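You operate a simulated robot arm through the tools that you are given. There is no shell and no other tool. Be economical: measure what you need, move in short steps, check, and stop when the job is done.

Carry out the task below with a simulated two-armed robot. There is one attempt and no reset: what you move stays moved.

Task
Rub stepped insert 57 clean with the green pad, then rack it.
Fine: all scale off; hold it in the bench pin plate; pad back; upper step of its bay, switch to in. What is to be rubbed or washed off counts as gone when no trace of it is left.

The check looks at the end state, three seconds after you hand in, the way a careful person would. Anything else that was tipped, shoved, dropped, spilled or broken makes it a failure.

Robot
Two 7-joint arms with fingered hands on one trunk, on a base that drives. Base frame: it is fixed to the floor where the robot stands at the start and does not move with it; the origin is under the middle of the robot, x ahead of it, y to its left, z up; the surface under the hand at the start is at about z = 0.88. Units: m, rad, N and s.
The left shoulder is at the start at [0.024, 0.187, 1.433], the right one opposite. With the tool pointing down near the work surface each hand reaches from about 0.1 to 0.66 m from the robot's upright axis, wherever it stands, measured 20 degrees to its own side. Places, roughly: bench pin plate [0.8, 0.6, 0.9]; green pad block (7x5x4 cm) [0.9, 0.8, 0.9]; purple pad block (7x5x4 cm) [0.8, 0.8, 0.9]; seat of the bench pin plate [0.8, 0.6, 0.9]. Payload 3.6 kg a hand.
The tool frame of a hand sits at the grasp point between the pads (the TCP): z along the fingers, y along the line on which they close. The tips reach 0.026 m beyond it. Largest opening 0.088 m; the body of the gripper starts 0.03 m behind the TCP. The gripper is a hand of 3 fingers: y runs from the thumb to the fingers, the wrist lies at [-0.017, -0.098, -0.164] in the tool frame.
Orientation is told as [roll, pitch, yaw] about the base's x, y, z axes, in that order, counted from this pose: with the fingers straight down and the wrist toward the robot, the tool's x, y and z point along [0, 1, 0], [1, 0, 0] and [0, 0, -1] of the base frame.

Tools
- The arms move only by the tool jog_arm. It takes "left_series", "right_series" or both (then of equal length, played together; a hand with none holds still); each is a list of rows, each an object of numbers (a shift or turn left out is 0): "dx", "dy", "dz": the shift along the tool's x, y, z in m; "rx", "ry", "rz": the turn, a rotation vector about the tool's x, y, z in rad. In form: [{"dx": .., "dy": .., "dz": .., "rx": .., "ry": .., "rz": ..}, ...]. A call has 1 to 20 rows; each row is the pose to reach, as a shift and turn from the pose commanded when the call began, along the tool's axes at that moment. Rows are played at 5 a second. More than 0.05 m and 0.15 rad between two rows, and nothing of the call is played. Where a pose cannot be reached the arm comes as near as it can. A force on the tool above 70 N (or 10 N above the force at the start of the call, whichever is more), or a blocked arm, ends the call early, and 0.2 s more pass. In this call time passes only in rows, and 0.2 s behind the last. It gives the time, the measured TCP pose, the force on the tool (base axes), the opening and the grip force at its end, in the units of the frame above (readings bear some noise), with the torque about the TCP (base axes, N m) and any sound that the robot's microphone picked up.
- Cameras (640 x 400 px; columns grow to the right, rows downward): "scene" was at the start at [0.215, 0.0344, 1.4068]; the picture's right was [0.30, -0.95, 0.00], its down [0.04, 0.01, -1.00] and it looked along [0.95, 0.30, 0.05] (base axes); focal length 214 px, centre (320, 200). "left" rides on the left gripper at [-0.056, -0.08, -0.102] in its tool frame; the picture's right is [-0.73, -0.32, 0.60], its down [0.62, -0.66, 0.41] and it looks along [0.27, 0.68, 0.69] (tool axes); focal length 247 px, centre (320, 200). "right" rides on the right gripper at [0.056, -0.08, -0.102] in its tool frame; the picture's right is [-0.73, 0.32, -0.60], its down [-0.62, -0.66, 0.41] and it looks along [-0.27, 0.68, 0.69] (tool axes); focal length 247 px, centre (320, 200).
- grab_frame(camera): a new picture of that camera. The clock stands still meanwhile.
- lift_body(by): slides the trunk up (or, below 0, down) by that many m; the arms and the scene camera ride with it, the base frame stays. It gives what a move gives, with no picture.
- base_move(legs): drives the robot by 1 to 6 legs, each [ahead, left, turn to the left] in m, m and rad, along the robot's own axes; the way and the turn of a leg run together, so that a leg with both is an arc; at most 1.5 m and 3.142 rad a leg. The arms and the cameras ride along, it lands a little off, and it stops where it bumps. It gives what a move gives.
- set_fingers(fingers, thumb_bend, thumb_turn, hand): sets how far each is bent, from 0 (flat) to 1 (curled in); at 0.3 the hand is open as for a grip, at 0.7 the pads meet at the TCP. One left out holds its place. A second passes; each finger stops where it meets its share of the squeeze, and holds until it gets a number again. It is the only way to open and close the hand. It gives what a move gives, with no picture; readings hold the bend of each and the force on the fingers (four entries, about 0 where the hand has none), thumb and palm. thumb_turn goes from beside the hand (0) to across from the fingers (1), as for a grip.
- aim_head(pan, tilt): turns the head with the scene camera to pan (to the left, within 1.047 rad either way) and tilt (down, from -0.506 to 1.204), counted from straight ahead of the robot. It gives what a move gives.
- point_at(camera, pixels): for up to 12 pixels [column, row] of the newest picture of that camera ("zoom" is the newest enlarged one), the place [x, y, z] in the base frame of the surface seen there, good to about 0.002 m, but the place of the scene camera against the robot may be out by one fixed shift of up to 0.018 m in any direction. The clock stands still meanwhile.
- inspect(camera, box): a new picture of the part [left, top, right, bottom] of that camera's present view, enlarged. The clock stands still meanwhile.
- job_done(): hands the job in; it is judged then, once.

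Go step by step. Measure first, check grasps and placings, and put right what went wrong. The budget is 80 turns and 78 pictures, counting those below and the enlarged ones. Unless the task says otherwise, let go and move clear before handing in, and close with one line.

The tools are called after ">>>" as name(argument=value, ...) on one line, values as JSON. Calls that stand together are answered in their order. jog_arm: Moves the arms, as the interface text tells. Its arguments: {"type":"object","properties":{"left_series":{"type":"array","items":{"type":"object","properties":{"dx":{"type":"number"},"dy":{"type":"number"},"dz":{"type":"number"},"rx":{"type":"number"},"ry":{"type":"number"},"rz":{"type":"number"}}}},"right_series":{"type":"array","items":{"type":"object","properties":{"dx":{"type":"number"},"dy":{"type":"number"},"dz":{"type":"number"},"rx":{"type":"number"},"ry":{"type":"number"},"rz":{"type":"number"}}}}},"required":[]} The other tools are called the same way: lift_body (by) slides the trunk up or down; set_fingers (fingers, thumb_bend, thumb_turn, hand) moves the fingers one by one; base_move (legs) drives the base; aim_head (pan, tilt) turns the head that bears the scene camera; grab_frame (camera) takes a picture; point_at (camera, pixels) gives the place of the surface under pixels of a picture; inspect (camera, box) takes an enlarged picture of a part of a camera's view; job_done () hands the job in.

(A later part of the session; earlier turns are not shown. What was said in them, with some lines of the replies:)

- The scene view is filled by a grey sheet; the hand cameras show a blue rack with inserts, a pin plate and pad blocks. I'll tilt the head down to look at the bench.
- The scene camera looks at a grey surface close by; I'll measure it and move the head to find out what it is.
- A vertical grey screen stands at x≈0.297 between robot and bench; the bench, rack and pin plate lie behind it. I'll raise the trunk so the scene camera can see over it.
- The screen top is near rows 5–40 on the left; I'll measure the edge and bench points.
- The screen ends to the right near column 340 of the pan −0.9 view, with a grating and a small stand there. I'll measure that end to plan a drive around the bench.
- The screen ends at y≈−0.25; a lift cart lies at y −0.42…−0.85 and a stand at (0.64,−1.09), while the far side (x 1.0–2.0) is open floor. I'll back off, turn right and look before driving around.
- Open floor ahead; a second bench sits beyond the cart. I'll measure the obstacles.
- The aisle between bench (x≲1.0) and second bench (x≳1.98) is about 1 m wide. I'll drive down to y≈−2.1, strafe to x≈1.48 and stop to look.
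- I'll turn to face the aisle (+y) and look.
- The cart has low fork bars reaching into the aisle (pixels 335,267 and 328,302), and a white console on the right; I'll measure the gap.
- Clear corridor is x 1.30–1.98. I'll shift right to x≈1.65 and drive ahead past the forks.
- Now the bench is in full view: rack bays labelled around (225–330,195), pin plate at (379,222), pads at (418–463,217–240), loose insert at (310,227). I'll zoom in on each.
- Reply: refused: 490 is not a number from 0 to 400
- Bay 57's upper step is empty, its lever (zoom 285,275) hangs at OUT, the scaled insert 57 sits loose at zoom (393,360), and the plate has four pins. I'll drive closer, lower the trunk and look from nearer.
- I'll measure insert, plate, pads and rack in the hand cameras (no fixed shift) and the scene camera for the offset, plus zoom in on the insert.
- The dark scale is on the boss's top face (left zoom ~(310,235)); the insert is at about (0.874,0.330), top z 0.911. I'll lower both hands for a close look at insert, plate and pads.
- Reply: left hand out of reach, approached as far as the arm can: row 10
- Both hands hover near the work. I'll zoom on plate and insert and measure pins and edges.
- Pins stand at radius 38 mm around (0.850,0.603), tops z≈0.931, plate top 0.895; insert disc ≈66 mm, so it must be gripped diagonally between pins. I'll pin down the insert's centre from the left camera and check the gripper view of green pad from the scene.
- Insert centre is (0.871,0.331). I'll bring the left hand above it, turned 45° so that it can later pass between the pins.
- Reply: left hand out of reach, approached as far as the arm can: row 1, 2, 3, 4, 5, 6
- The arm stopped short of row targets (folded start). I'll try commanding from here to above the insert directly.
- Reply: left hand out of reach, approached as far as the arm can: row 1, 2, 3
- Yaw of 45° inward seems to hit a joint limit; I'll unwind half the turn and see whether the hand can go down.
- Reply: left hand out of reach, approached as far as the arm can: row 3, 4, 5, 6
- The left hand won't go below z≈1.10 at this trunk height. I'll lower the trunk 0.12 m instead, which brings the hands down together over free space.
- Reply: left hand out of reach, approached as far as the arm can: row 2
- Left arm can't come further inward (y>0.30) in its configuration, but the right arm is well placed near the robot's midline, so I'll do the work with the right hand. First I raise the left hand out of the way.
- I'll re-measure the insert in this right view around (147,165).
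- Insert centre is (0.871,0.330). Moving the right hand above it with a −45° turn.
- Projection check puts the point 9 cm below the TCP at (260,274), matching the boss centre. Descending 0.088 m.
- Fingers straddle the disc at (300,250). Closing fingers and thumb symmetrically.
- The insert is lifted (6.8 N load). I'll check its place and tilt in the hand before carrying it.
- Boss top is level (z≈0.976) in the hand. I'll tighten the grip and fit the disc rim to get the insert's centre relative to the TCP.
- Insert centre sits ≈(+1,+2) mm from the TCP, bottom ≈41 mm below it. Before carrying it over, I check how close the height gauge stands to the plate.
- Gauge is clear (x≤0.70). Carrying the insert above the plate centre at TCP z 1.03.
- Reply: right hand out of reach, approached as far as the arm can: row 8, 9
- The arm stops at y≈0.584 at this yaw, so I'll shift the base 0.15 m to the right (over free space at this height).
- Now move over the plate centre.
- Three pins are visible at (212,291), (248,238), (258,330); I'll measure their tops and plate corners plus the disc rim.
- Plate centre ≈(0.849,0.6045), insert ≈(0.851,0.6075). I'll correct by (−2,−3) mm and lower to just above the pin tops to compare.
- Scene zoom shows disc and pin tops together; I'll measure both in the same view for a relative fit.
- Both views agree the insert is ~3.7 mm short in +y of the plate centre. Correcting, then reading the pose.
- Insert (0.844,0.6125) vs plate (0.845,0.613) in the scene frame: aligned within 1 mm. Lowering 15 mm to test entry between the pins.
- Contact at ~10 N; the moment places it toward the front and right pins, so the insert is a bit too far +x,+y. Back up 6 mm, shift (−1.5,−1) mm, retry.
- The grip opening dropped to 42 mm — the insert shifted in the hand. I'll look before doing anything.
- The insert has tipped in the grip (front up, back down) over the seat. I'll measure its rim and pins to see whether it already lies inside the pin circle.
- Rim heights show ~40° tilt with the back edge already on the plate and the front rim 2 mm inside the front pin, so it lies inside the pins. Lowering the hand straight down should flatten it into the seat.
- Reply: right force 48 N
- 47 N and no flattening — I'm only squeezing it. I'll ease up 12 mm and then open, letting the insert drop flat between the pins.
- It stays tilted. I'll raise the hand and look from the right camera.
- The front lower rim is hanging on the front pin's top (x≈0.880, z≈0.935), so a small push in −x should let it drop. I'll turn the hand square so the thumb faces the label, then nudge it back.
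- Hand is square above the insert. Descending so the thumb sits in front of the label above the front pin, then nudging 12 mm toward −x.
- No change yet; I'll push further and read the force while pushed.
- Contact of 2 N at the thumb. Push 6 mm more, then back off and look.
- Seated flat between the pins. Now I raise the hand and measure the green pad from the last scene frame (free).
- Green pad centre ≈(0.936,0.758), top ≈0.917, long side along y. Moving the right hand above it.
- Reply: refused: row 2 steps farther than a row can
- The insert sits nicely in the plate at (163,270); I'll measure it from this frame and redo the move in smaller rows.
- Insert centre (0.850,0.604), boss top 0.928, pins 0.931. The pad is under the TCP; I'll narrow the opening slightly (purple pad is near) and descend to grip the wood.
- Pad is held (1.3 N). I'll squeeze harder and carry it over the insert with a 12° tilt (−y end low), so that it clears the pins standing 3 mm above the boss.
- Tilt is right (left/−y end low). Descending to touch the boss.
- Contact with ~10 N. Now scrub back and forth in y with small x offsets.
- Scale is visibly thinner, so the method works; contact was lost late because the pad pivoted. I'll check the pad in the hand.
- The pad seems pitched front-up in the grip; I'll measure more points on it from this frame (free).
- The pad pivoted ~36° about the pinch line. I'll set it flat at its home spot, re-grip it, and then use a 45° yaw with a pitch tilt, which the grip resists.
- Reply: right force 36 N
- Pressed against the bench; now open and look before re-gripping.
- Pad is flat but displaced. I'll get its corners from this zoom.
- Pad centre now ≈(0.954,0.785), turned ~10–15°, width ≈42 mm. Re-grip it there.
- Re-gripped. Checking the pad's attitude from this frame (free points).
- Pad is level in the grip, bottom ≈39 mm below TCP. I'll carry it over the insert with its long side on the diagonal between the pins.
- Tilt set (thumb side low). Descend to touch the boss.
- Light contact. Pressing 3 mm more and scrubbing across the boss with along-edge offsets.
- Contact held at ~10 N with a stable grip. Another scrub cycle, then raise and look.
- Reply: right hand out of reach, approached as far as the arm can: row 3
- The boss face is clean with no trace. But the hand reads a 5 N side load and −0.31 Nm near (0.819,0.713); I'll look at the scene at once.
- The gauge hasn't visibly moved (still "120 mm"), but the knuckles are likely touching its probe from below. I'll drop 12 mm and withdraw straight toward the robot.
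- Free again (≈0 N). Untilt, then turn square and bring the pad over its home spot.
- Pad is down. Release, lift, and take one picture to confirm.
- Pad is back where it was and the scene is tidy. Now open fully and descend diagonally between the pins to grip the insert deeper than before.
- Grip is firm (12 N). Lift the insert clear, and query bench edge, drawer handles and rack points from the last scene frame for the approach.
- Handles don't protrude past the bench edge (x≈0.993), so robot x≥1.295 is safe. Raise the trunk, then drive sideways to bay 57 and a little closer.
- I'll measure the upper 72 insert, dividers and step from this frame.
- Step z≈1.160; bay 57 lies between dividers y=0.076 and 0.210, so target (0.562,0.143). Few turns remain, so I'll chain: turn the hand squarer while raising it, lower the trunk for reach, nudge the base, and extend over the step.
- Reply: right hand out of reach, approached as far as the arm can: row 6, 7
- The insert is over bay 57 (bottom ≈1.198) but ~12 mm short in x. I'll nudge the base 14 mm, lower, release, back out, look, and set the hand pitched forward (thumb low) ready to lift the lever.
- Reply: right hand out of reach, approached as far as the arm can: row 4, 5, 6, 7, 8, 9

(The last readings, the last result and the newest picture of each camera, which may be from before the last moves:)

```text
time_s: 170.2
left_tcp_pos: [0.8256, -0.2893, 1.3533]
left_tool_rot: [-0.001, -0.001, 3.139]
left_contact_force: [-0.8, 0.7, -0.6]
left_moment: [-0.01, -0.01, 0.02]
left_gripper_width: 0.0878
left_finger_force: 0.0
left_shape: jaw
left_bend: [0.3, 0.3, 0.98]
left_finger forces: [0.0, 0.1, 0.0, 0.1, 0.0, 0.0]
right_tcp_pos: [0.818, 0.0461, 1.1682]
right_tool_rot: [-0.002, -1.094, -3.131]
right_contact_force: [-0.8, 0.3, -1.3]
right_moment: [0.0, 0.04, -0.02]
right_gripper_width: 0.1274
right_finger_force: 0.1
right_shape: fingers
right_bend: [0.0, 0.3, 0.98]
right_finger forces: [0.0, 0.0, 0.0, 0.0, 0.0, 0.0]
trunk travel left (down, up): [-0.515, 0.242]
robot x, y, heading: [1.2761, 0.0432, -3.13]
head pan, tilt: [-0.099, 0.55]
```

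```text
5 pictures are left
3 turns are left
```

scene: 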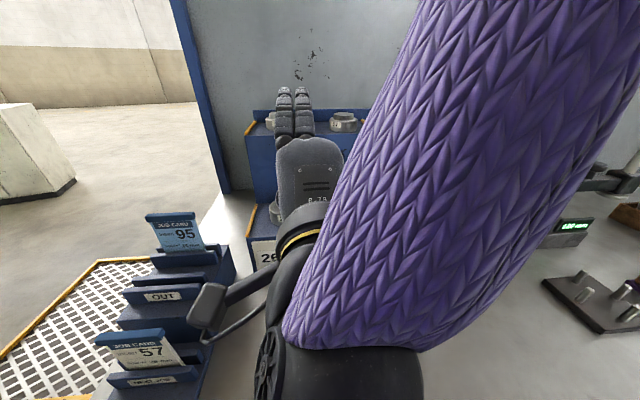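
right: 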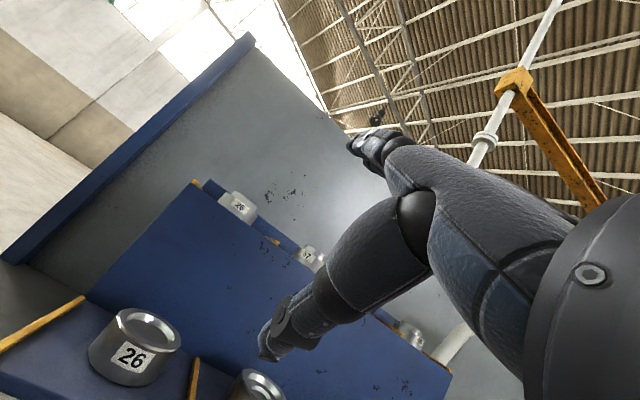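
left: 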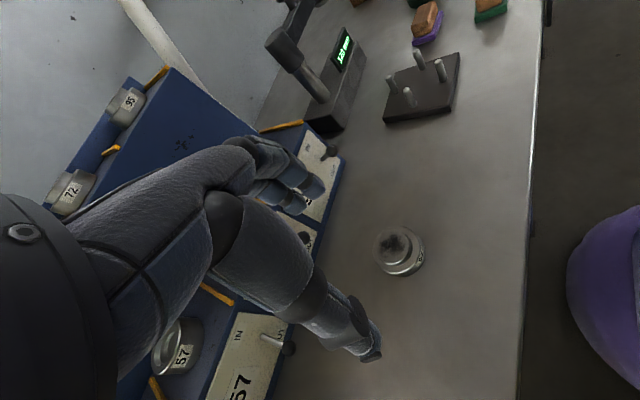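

Insert 57 now stands on the upper step (label at (307,253) in the right view). The pitched hand can't reach the lever, so I'll reposition: un-pitch, back off, shift and turn the base so the hand can pinch the knob sideways, and stop at a pre-grasp pose.

>>> set_fingers(hand="right", fingers=0.3, thumb_bend=0.3)

>>> jog_arm(right_series=[{"rx": 0.1375}, {"rx": 0.275}, {"rx": 0.4125}, {"rx": 0.55}, {"rx": 0.6875}, {"rx": 0.825}, {"rx": 0.9625}, {"rx": 1.097}, {"rx": 1.097}])

>>> base_move(legs=[[-0.088, 0, 0], [0, -0.396, 0], [0, 0, 0.63]])

>>> lift_body(by=-0.08)

>>> jog_arm(right_series=[{"dx": -0.0142, "dy": 0.0174, "dz": 0.013, "rz": -0.129}, {"dx": -0.0284, "dy": 0.0347, "dz": 0.026, "rz": -0.257}, {"dx": -0.0426, "dy": 0.0521, "dz": 0.039, "rz": -0.386}, {"dx": -0.0569, "dy": 0.0695, "dz": 0.051, "rz": -0.514}, {"dx": -0.0711, "dy": 0.0869, "dz": 0.064, "rz": -0.643}, {"dx": -0.0853, "dy": 0.1042, "dz": 0.077, "rz": -0.771}, {"dx": -0.0995, "dy": 0.1216, "dz": 0.09, "rz": -0.9}, {"dx": -0.0995, "dy": 0.1216, "dz": 0.09, "rz": -0.9}])

>>> jog_arm(right_series=[{"ry": -0.133}, {"ry": -0.267}, {"ry": -0.4}, {"ry": -0.4}])

>>> grab_frame(camera="right")

>>> aim_head(pan=-0.4, tilt=0.6)

>>> grab_frame(camera="scene")

```text
time_s: 171.2
left_tcp_pos: [0.8259, -0.2897, 1.3538]
left_tool_rot: [0.0, -0.003, 3.139]
left_contact_force: [0.2, -0.7, -0.1]
left_moment: [0.0, -0.01, -0.03]
left_gripper_width: 0.0877
left_finger_force: 0.0
left_shape: jaw
left_bend: [0.3, 0.3, 0.98]
left_finger forces: [0.1, 0.0, 0.0, 0.0, 0.0, 0.0]
right_tcp_pos: [0.8177, 0.0463, 1.1688]
right_tool_rot: [-0.002, -1.094, -3.13]
right_contact_force: [0.0, 0.4, 0.5]
right_moment: [0.01, -0.03, -0.02]
right_gripper_width: 0.0886
right_finger_force: 0.1
right_shape: fingers
right_bend: [0.3, 0.3, 0.98]
right_finger forces: [0.1, 0.1, 0.0, 0.0, 0.0, 0.1]
trunk travel left (down, up): [-0.515, 0.242]
robot x, y, heading: [1.2766, 0.0467, -3.129]
head pan, tilt: [-0.099, 0.55]
```

```text
time_s: 173.2
left_tcp_pos: [0.8269, -0.2887, 1.3525]
left_tool_rot: [0.0, -0.002, 3.137]
left_contact_force: [1.0, -0.4, -1.0]
left_moment: [0.0, 0.0, 0.01]
left_gripper_width: 0.0878
left_finger_force: 0.1
left_shape: jaw
left_bend: [0.3, 0.3, 0.98]
left_finger forces: [0.1, 0.1, 0.0, 0.0, 0.0, 0.0]
right_tcp_pos: [0.8162, 0.0452, 1.1674]
right_tool_rot: [-0.002, -0.002, -3.129]
right_contact_force: [-0.4, -0.5, -0.1]
right_moment: [-0.04, 0.0, -0.01]
right_gripper_width: 0.0886
right_finger_force: 0.0
right_shape: fingers
right_bend: [0.3, 0.3, 0.98]
right_finger forces: [0.1, 0.0, 0.0, 0.1, 0.1, 0.0]
trunk travel left (down, up): [-0.515, 0.242]
robot x, y, heading: [1.2748, 0.044, -3.133]
head pan, tilt: [-0.099, 0.55]
```

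```text
time_s: 178.1
left_tcp_pos: [1.195, -0.0924, 1.3532]
left_tool_rot: [0.0, -0.003, -2.513]
left_contact_force: [0.5, -0.2, -0.1]
left_moment: [-0.02, -0.01, 0.02]
left_gripper_width: 0.088
left_finger_force: 0.0
left_shape: jaw
left_bend: [0.3, 0.3, 0.98]
left_finger forces: [0.1, 0.0, 0.0, 0.0, 0.0, 0.0]
right_tcp_pos: [0.9903, 0.1713, 1.1665]
right_tool_rot: [-0.001, -0.004, -2.498]
right_contact_force: [-0.1, -0.2, -0.3]
right_moment: [0.0, 0.02, 0.01]
right_gripper_width: 0.0884
right_finger_force: 0.1
right_shape: fingers
right_bend: [0.3, 0.3, 0.98]
right_finger forces: [0.0, 0.0, 0.1, 0.1, 0.0, 0.1]
trunk travel left (down, up): [-0.515, 0.242]
robot x, y, heading: [1.3595, 0.4427, -2.498]
head pan, tilt: [-0.099, 0.55]
```

```text
time_s: 179.3
left_tcp_pos: [1.1949, -0.0928, 1.2734]
left_tool_rot: [0.0, -0.003, -2.514]
left_contact_force: [-0.1, -0.1, 0.3]
left_moment: [0.01, 0.01, -0.02]
left_gripper_width: 0.088
left_finger_force: 0.0
left_shape: jaw
left_bend: [0.3, 0.3, 0.98]
left_finger forces: [0.1, 0.0, 0.1, 0.1, 0.0, 0.0]
right_tcp_pos: [0.9905, 0.1733, 1.0879]
right_tool_rot: [-0.002, -0.005, -2.497]
right_contact_force: [0.9, 0.3, 0.0]
right_moment: [-0.03, -0.01, 0.01]
right_gripper_width: 0.0885
right_finger_force: 0.1
right_shape: fingers
right_bend: [0.3, 0.3, 0.98]
right_finger forces: [0.0, 0.0, 0.0, 0.1, 0.0, 0.0]
trunk travel left (down, up): [-0.435, 0.322]
robot x, y, heading: [1.3581, 0.4421, -2.498]
head pan, tilt: [-0.099, 0.55]
```

```text
time_s: 181.1
left_tcp_pos: [1.1944, -0.093, 1.2731]
left_tool_rot: [0.0, 0.0, -2.513]
left_contact_force: [-0.1, 0.4, -0.3]
left_moment: [-0.03, 0.03, -0.01]
left_gripper_width: 0.0878
left_finger_force: 0.1
left_shape: jaw
left_bend: [0.3, 0.3, 0.98]
left_finger forces: [0.0, 0.0, 0.0, 0.0, 0.1, 0.1]
right_tcp_pos: [0.8475, 0.1786, 1.0054]
right_tool_rot: [-0.001, -0.001, -1.685]
right_contact_force: [-0.3, 0.4, -0.2]
right_moment: [0.02, 0.02, 0.0]
right_gripper_width: 0.0881
right_finger_force: 0.0
right_shape: fingers
right_bend: [0.3, 0.3, 0.98]
right_finger forces: [0.0, 0.0, 0.0, 0.1, 0.1, 0.0]
right hand out of reach, approached as far as the arm can: row 7, 8
trunk travel left (down, up): [-0.435, 0.322]
robot x, y, heading: [1.3583, 0.4442, -2.503]
head pan, tilt: [-0.099, 0.55]
```

```text
time_s: 182.1
left_tcp_pos: [1.1941, -0.0936, 1.2733]
left_tool_rot: [-0.001, 0.0, -2.513]
left_contact_force: [1.1, 0.2, -0.3]
left_moment: [-0.02, -0.03, 0.02]
left_gripper_width: 0.0877
left_finger_force: 0.1
left_shape: jaw
left_bend: [0.3, 0.3, 0.98]
left_finger forces: [0.1, 0.0, 0.0, 0.1, 0.0, 0.1]
right_tcp_pos: [0.8475, 0.1769, 1.0049]
right_tool_rot: [-0.405, -0.001, -1.684]
right_contact_force: [-0.5, -0.5, -0.4]
right_moment: [-0.02, -0.01, 0.02]
right_gripper_width: 0.0887
right_finger_force: 0.1
right_shape: fingers
right_bend: [0.3, 0.3, 0.98]
right_finger forces: [0.0, 0.0, 0.1, 0.0, 0.0, 0.0]
trunk travel left (down, up): [-0.435, 0.322]
robot x, y, heading: [1.3598, 0.4412, -2.498]
head pan, tilt: [-0.099, 0.55]
```

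```text
4 pictures are left
```

right: 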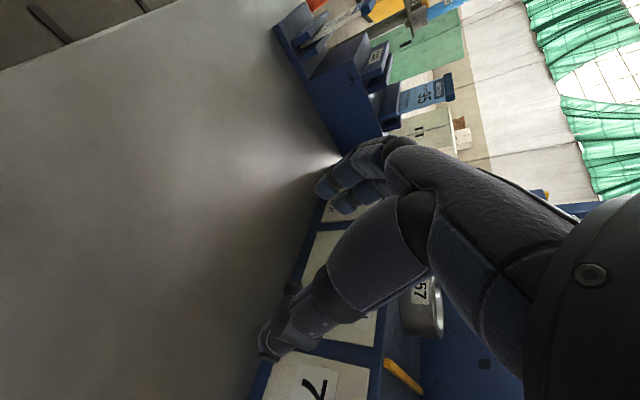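

```text
time_s: 182.9
left_tcp_pos: [1.1946, -0.0929, 1.2732]
left_tool_rot: [0.0, -0.001, -2.514]
left_contact_force: [-0.1, -0.3, -0.2]
left_moment: [-0.01, 0.01, -0.03]
left_gripper_width: 0.088
left_finger_force: 0.1
left_shape: jaw
left_bend: [0.3, 0.3, 0.98]
left_finger forces: [0.0, 0.1, 0.1, 0.0, 0.1, 0.0]
right_tcp_pos: [0.8474, 0.1772, 1.005]
right_tool_rot: [-0.403, -0.001, -1.685]
right_contact_force: [-0.9, 0.3, -0.2]
right_moment: [0.0, 0.01, 0.01]
right_gripper_width: 0.0885
right_finger_force: 0.0
right_shape: fingers
right_bend: [0.3, 0.3, 0.98]
right_finger forces: [0.0, 0.0, 0.1, 0.1, 0.0, 0.1]
trunk travel left (down, up): [-0.435, 0.322]
robot x, y, heading: [1.3576, 0.4432, -2.499]
head pan, tilt: [-0.4, 0.6]
```

```text
3 pictures are left
2 turns are left
```

scene: 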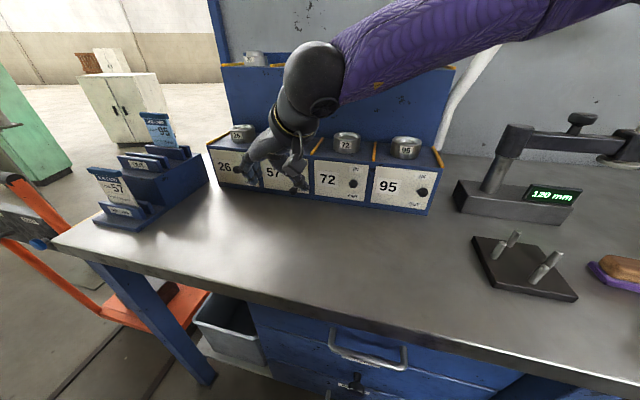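

Hand is at a good pre-grasp pose (0.8475,0.177,1.005), tilted and sideways. Now go around the knob at (0.772,0.173,0.934), pinch, lift it to IN, release, withdraw and look.

>>> jog_arm(right_series=[{"dx": 0.0138, "dz": 0.0322}, {"dx": 0.028, "dy": 0.0114, "dz": 0.0652}, {"dx": -0.0042, "dy": 0.0114, "dz": 0.079}, {"dx": -0.0369, "dy": 0.0114, "dz": 0.093}, {"dx": -0.0369, "dy": 0.0114, "dz": 0.093}])

>>> set_fingers(hand="right", fingers=0.72, thumb_bend=0.72)

>>> jog_arm(right_series=[{"dx": 0.002, "dz": -0.0085}, {"dx": 0.0033, "dz": -0.0177}, {"dx": 0.0009, "dz": -0.0308}, {"dx": -0.0066, "dz": -0.0407}, {"dx": -0.0077, "dz": -0.0434}, {"dx": -0.0077, "dz": -0.0434}])

>>> set_fingers(hand="right", fingers=0.3, thumb_bend=0.3)

>>> jog_arm(right_series=[{"dx": 0.0276, "dz": -0.0118}, {"dx": 0.0551, "dz": -0.0236}, {"dx": 0.0827, "dz": -0.0355}, {"dx": 0.073, "dz": -0.0585}, {"dx": 0.063, "dz": -0.0815}, {"dx": 0.053, "dz": -0.1045}, {"dx": 0.0433, "dz": -0.1274}, {"dx": 0.0433, "dy": -0.045, "dz": -0.1274}, {"dx": 0.0433, "dy": -0.09, "dz": -0.1274}, {"dx": 0.0433, "dy": -0.13, "dz": -0.1274}, {"dx": 0.0433, "dy": -0.16, "dz": -0.1274}])

>>> inspect(camera="scene", box=[200, 40, 460, 220])

```text
time_s: 184.1
left_tcp_pos: [1.1947, -0.0932, 1.2727]
left_tool_rot: [0.0, -0.001, -2.514]
left_contact_force: [0.3, -0.5, 0.3]
left_moment: [-0.03, -0.04, 0.0]
left_gripper_width: 0.0878
left_finger_force: 0.1
left_shape: jaw
left_bend: [0.3, 0.3, 0.98]
left_finger forces: [0.0, 0.1, 0.0, 0.1, 0.0, 0.1]
right_tcp_pos: [0.7763, 0.1734, 0.9347]
right_tool_rot: [-0.403, -0.003, -1.683]
right_contact_force: [0.4, 0.7, -0.3]
right_moment: [0.0, 0.02, -0.02]
right_gripper_width: 0.0885
right_finger_force: 0.0
right_shape: fingers
right_bend: [0.3, 0.3, 0.98]
right_finger forces: [0.0, 0.0, 0.0, 0.0, 0.1, 0.1]
trunk travel left (down, up): [-0.435, 0.322]
robot x, y, heading: [1.3599, 0.4458, -2.495]
head pan, tilt: [-0.4, 0.6]
```

```text
time_s: 185.1
left_tcp_pos: [1.1942, -0.0926, 1.2718]
left_tool_rot: [0.0, -0.002, -2.512]
left_contact_force: [-0.6, -0.1, -0.3]
left_moment: [0.02, 0.0, -0.03]
left_gripper_width: 0.0878
left_finger_force: 0.1
left_shape: jaw
left_bend: [0.3, 0.3, 0.98]
left_finger forces: [0.0, 0.0, 0.0, 0.0, 0.1, 0.0]
right_tcp_pos: [0.7767, 0.1743, 0.9352]
right_tool_rot: [-0.405, -0.003, -1.685]
right_contact_force: [-0.3, 2.2, -0.6]
right_moment: [0.06, -0.03, 0.0]
right_gripper_width: 0.0062
right_finger_force: 4.5
right_shape: fingers
right_bend: [0.71, 0.68, 0.97]
right_finger forces: [0.0, 3.9, 0.0, 0.0, 5.3, 0.1]
trunk travel left (down, up): [-0.435, 0.322]
robot x, y, heading: [1.359, 0.4435, -2.496]
head pan, tilt: [-0.4, 0.6]
```

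```text
time_s: 186.5
left_tcp_pos: [1.194, -0.0936, 1.2717]
left_tool_rot: [-0.001, -0.002, -2.513]
left_contact_force: [-0.4, 0.7, 0.0]
left_moment: [-0.03, 0.02, -0.03]
left_gripper_width: 0.0879
left_finger_force: 0.1
left_shape: jaw
left_bend: [0.3, 0.3, 0.98]
left_finger forces: [0.0, 0.0, 0.0, 0.1, 0.1, 0.0]
right_tcp_pos: [0.7873, 0.1714, 0.9766]
right_tool_rot: [-0.404, -0.001, -1.683]
right_contact_force: [1.8, -9.6, -6.4]
right_moment: [-0.1, -0.11, 0.17]
right_gripper_width: 0.0022
right_finger_force: 5.4
right_shape: fingers
right_bend: [0.67, 0.72, 0.97]
right_finger forces: [0.1, 9.2, 0.0, 0.0, 1.1, 0.0]
trunk travel left (down, up): [-0.435, 0.322]
robot x, y, heading: [1.3551, 0.4409, -2.496]
head pan, tilt: [-0.4, 0.6]
```

```text
time_s: 187.5
left_tcp_pos: [1.1944, -0.0938, 1.2723]
left_tool_rot: [0.001, 0.001, -2.513]
left_contact_force: [0.3, -0.1, -0.3]
left_moment: [-0.01, -0.02, 0.0]
left_gripper_width: 0.0878
left_finger_force: 0.0
left_shape: jaw
left_bend: [0.3, 0.3, 0.98]
left_finger forces: [0.0, 0.0, 0.1, 0.1, 0.0, 0.0]
right_tcp_pos: [0.7852, 0.1731, 0.9775]
right_tool_rot: [-0.403, -0.003, -1.684]
right_contact_force: [-0.6, 0.5, 0.0]
right_moment: [-0.02, 0.02, 0.02]
right_gripper_width: 0.0878
right_finger_force: 0.0
right_shape: fingers
right_bend: [0.3, 0.3, 0.97]
right_finger forces: [0.1, 0.1, 0.1, 0.0, 0.1, 0.1]
trunk travel left (down, up): [-0.435, 0.322]
robot x, y, heading: [1.3588, 0.4429, -2.499]
head pan, tilt: [-0.4, 0.6]
```

```text
time_s: 189.9
left_tcp_pos: [1.1945, -0.0919, 1.2736]
left_tool_rot: [0.001, -0.001, -2.514]
left_contact_force: [0.3, 0.0, 0.2]
left_moment: [0.0, -0.02, 0.02]
left_gripper_width: 0.0876
left_finger_force: 0.0
left_shape: jaw
left_bend: [0.3, 0.3, 0.98]
left_finger forces: [0.0, 0.0, 0.0, 0.0, 0.1, 0.0]
right_tcp_pos: [0.893, 0.3227, 1.0787]
right_tool_rot: [-0.407, -0.005, -1.682]
right_contact_force: [-0.2, -0.1, -0.8]
right_moment: [0.0, -0.01, -0.01]
right_gripper_width: 0.0881
right_finger_force: 0.0
right_shape: fingers
right_bend: [0.3, 0.3, 0.97]
right_finger forces: [0.0, 0.1, 0.0, 0.1, 0.1, 0.0]
trunk travel left (down, up): [-0.435, 0.322]
robot x, y, heading: [1.3591, 0.4434, -2.5]
head pan, tilt: [-0.4, 0.6]
```

```text
2.22 times, centred on (330, 130) of scene
1 turns are left
```

zoom: 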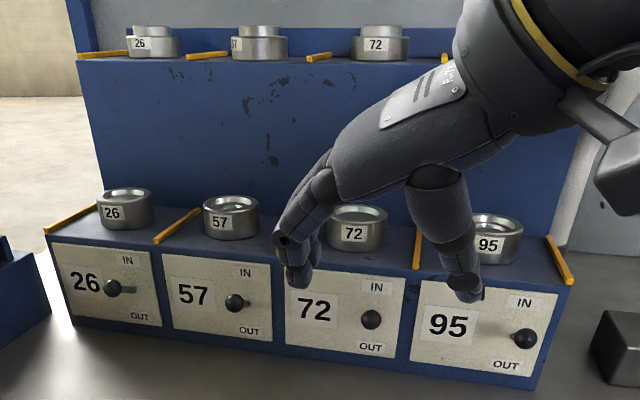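

Insert 57 stands in its bay on the upper step. Its lever (knob at 235,303) is now level with the IN levers on 26, 72 and 95, and the hand is clear, so I'm handing in.

>>> job_done()

```text
The job is handed in.
```

I've handed in the job. Insert 57 was rubbed clean with the green pad in the bench pin plate, and the pad is back in its place. The insert is on the upper step of bay 57 with the switch at IN. I checked the rubbed top face up close but never saw the underside. On one move the hand pressed at about 5 N, probably on the height gauge's probe, though the gauge stayed put and still read 120 mm.
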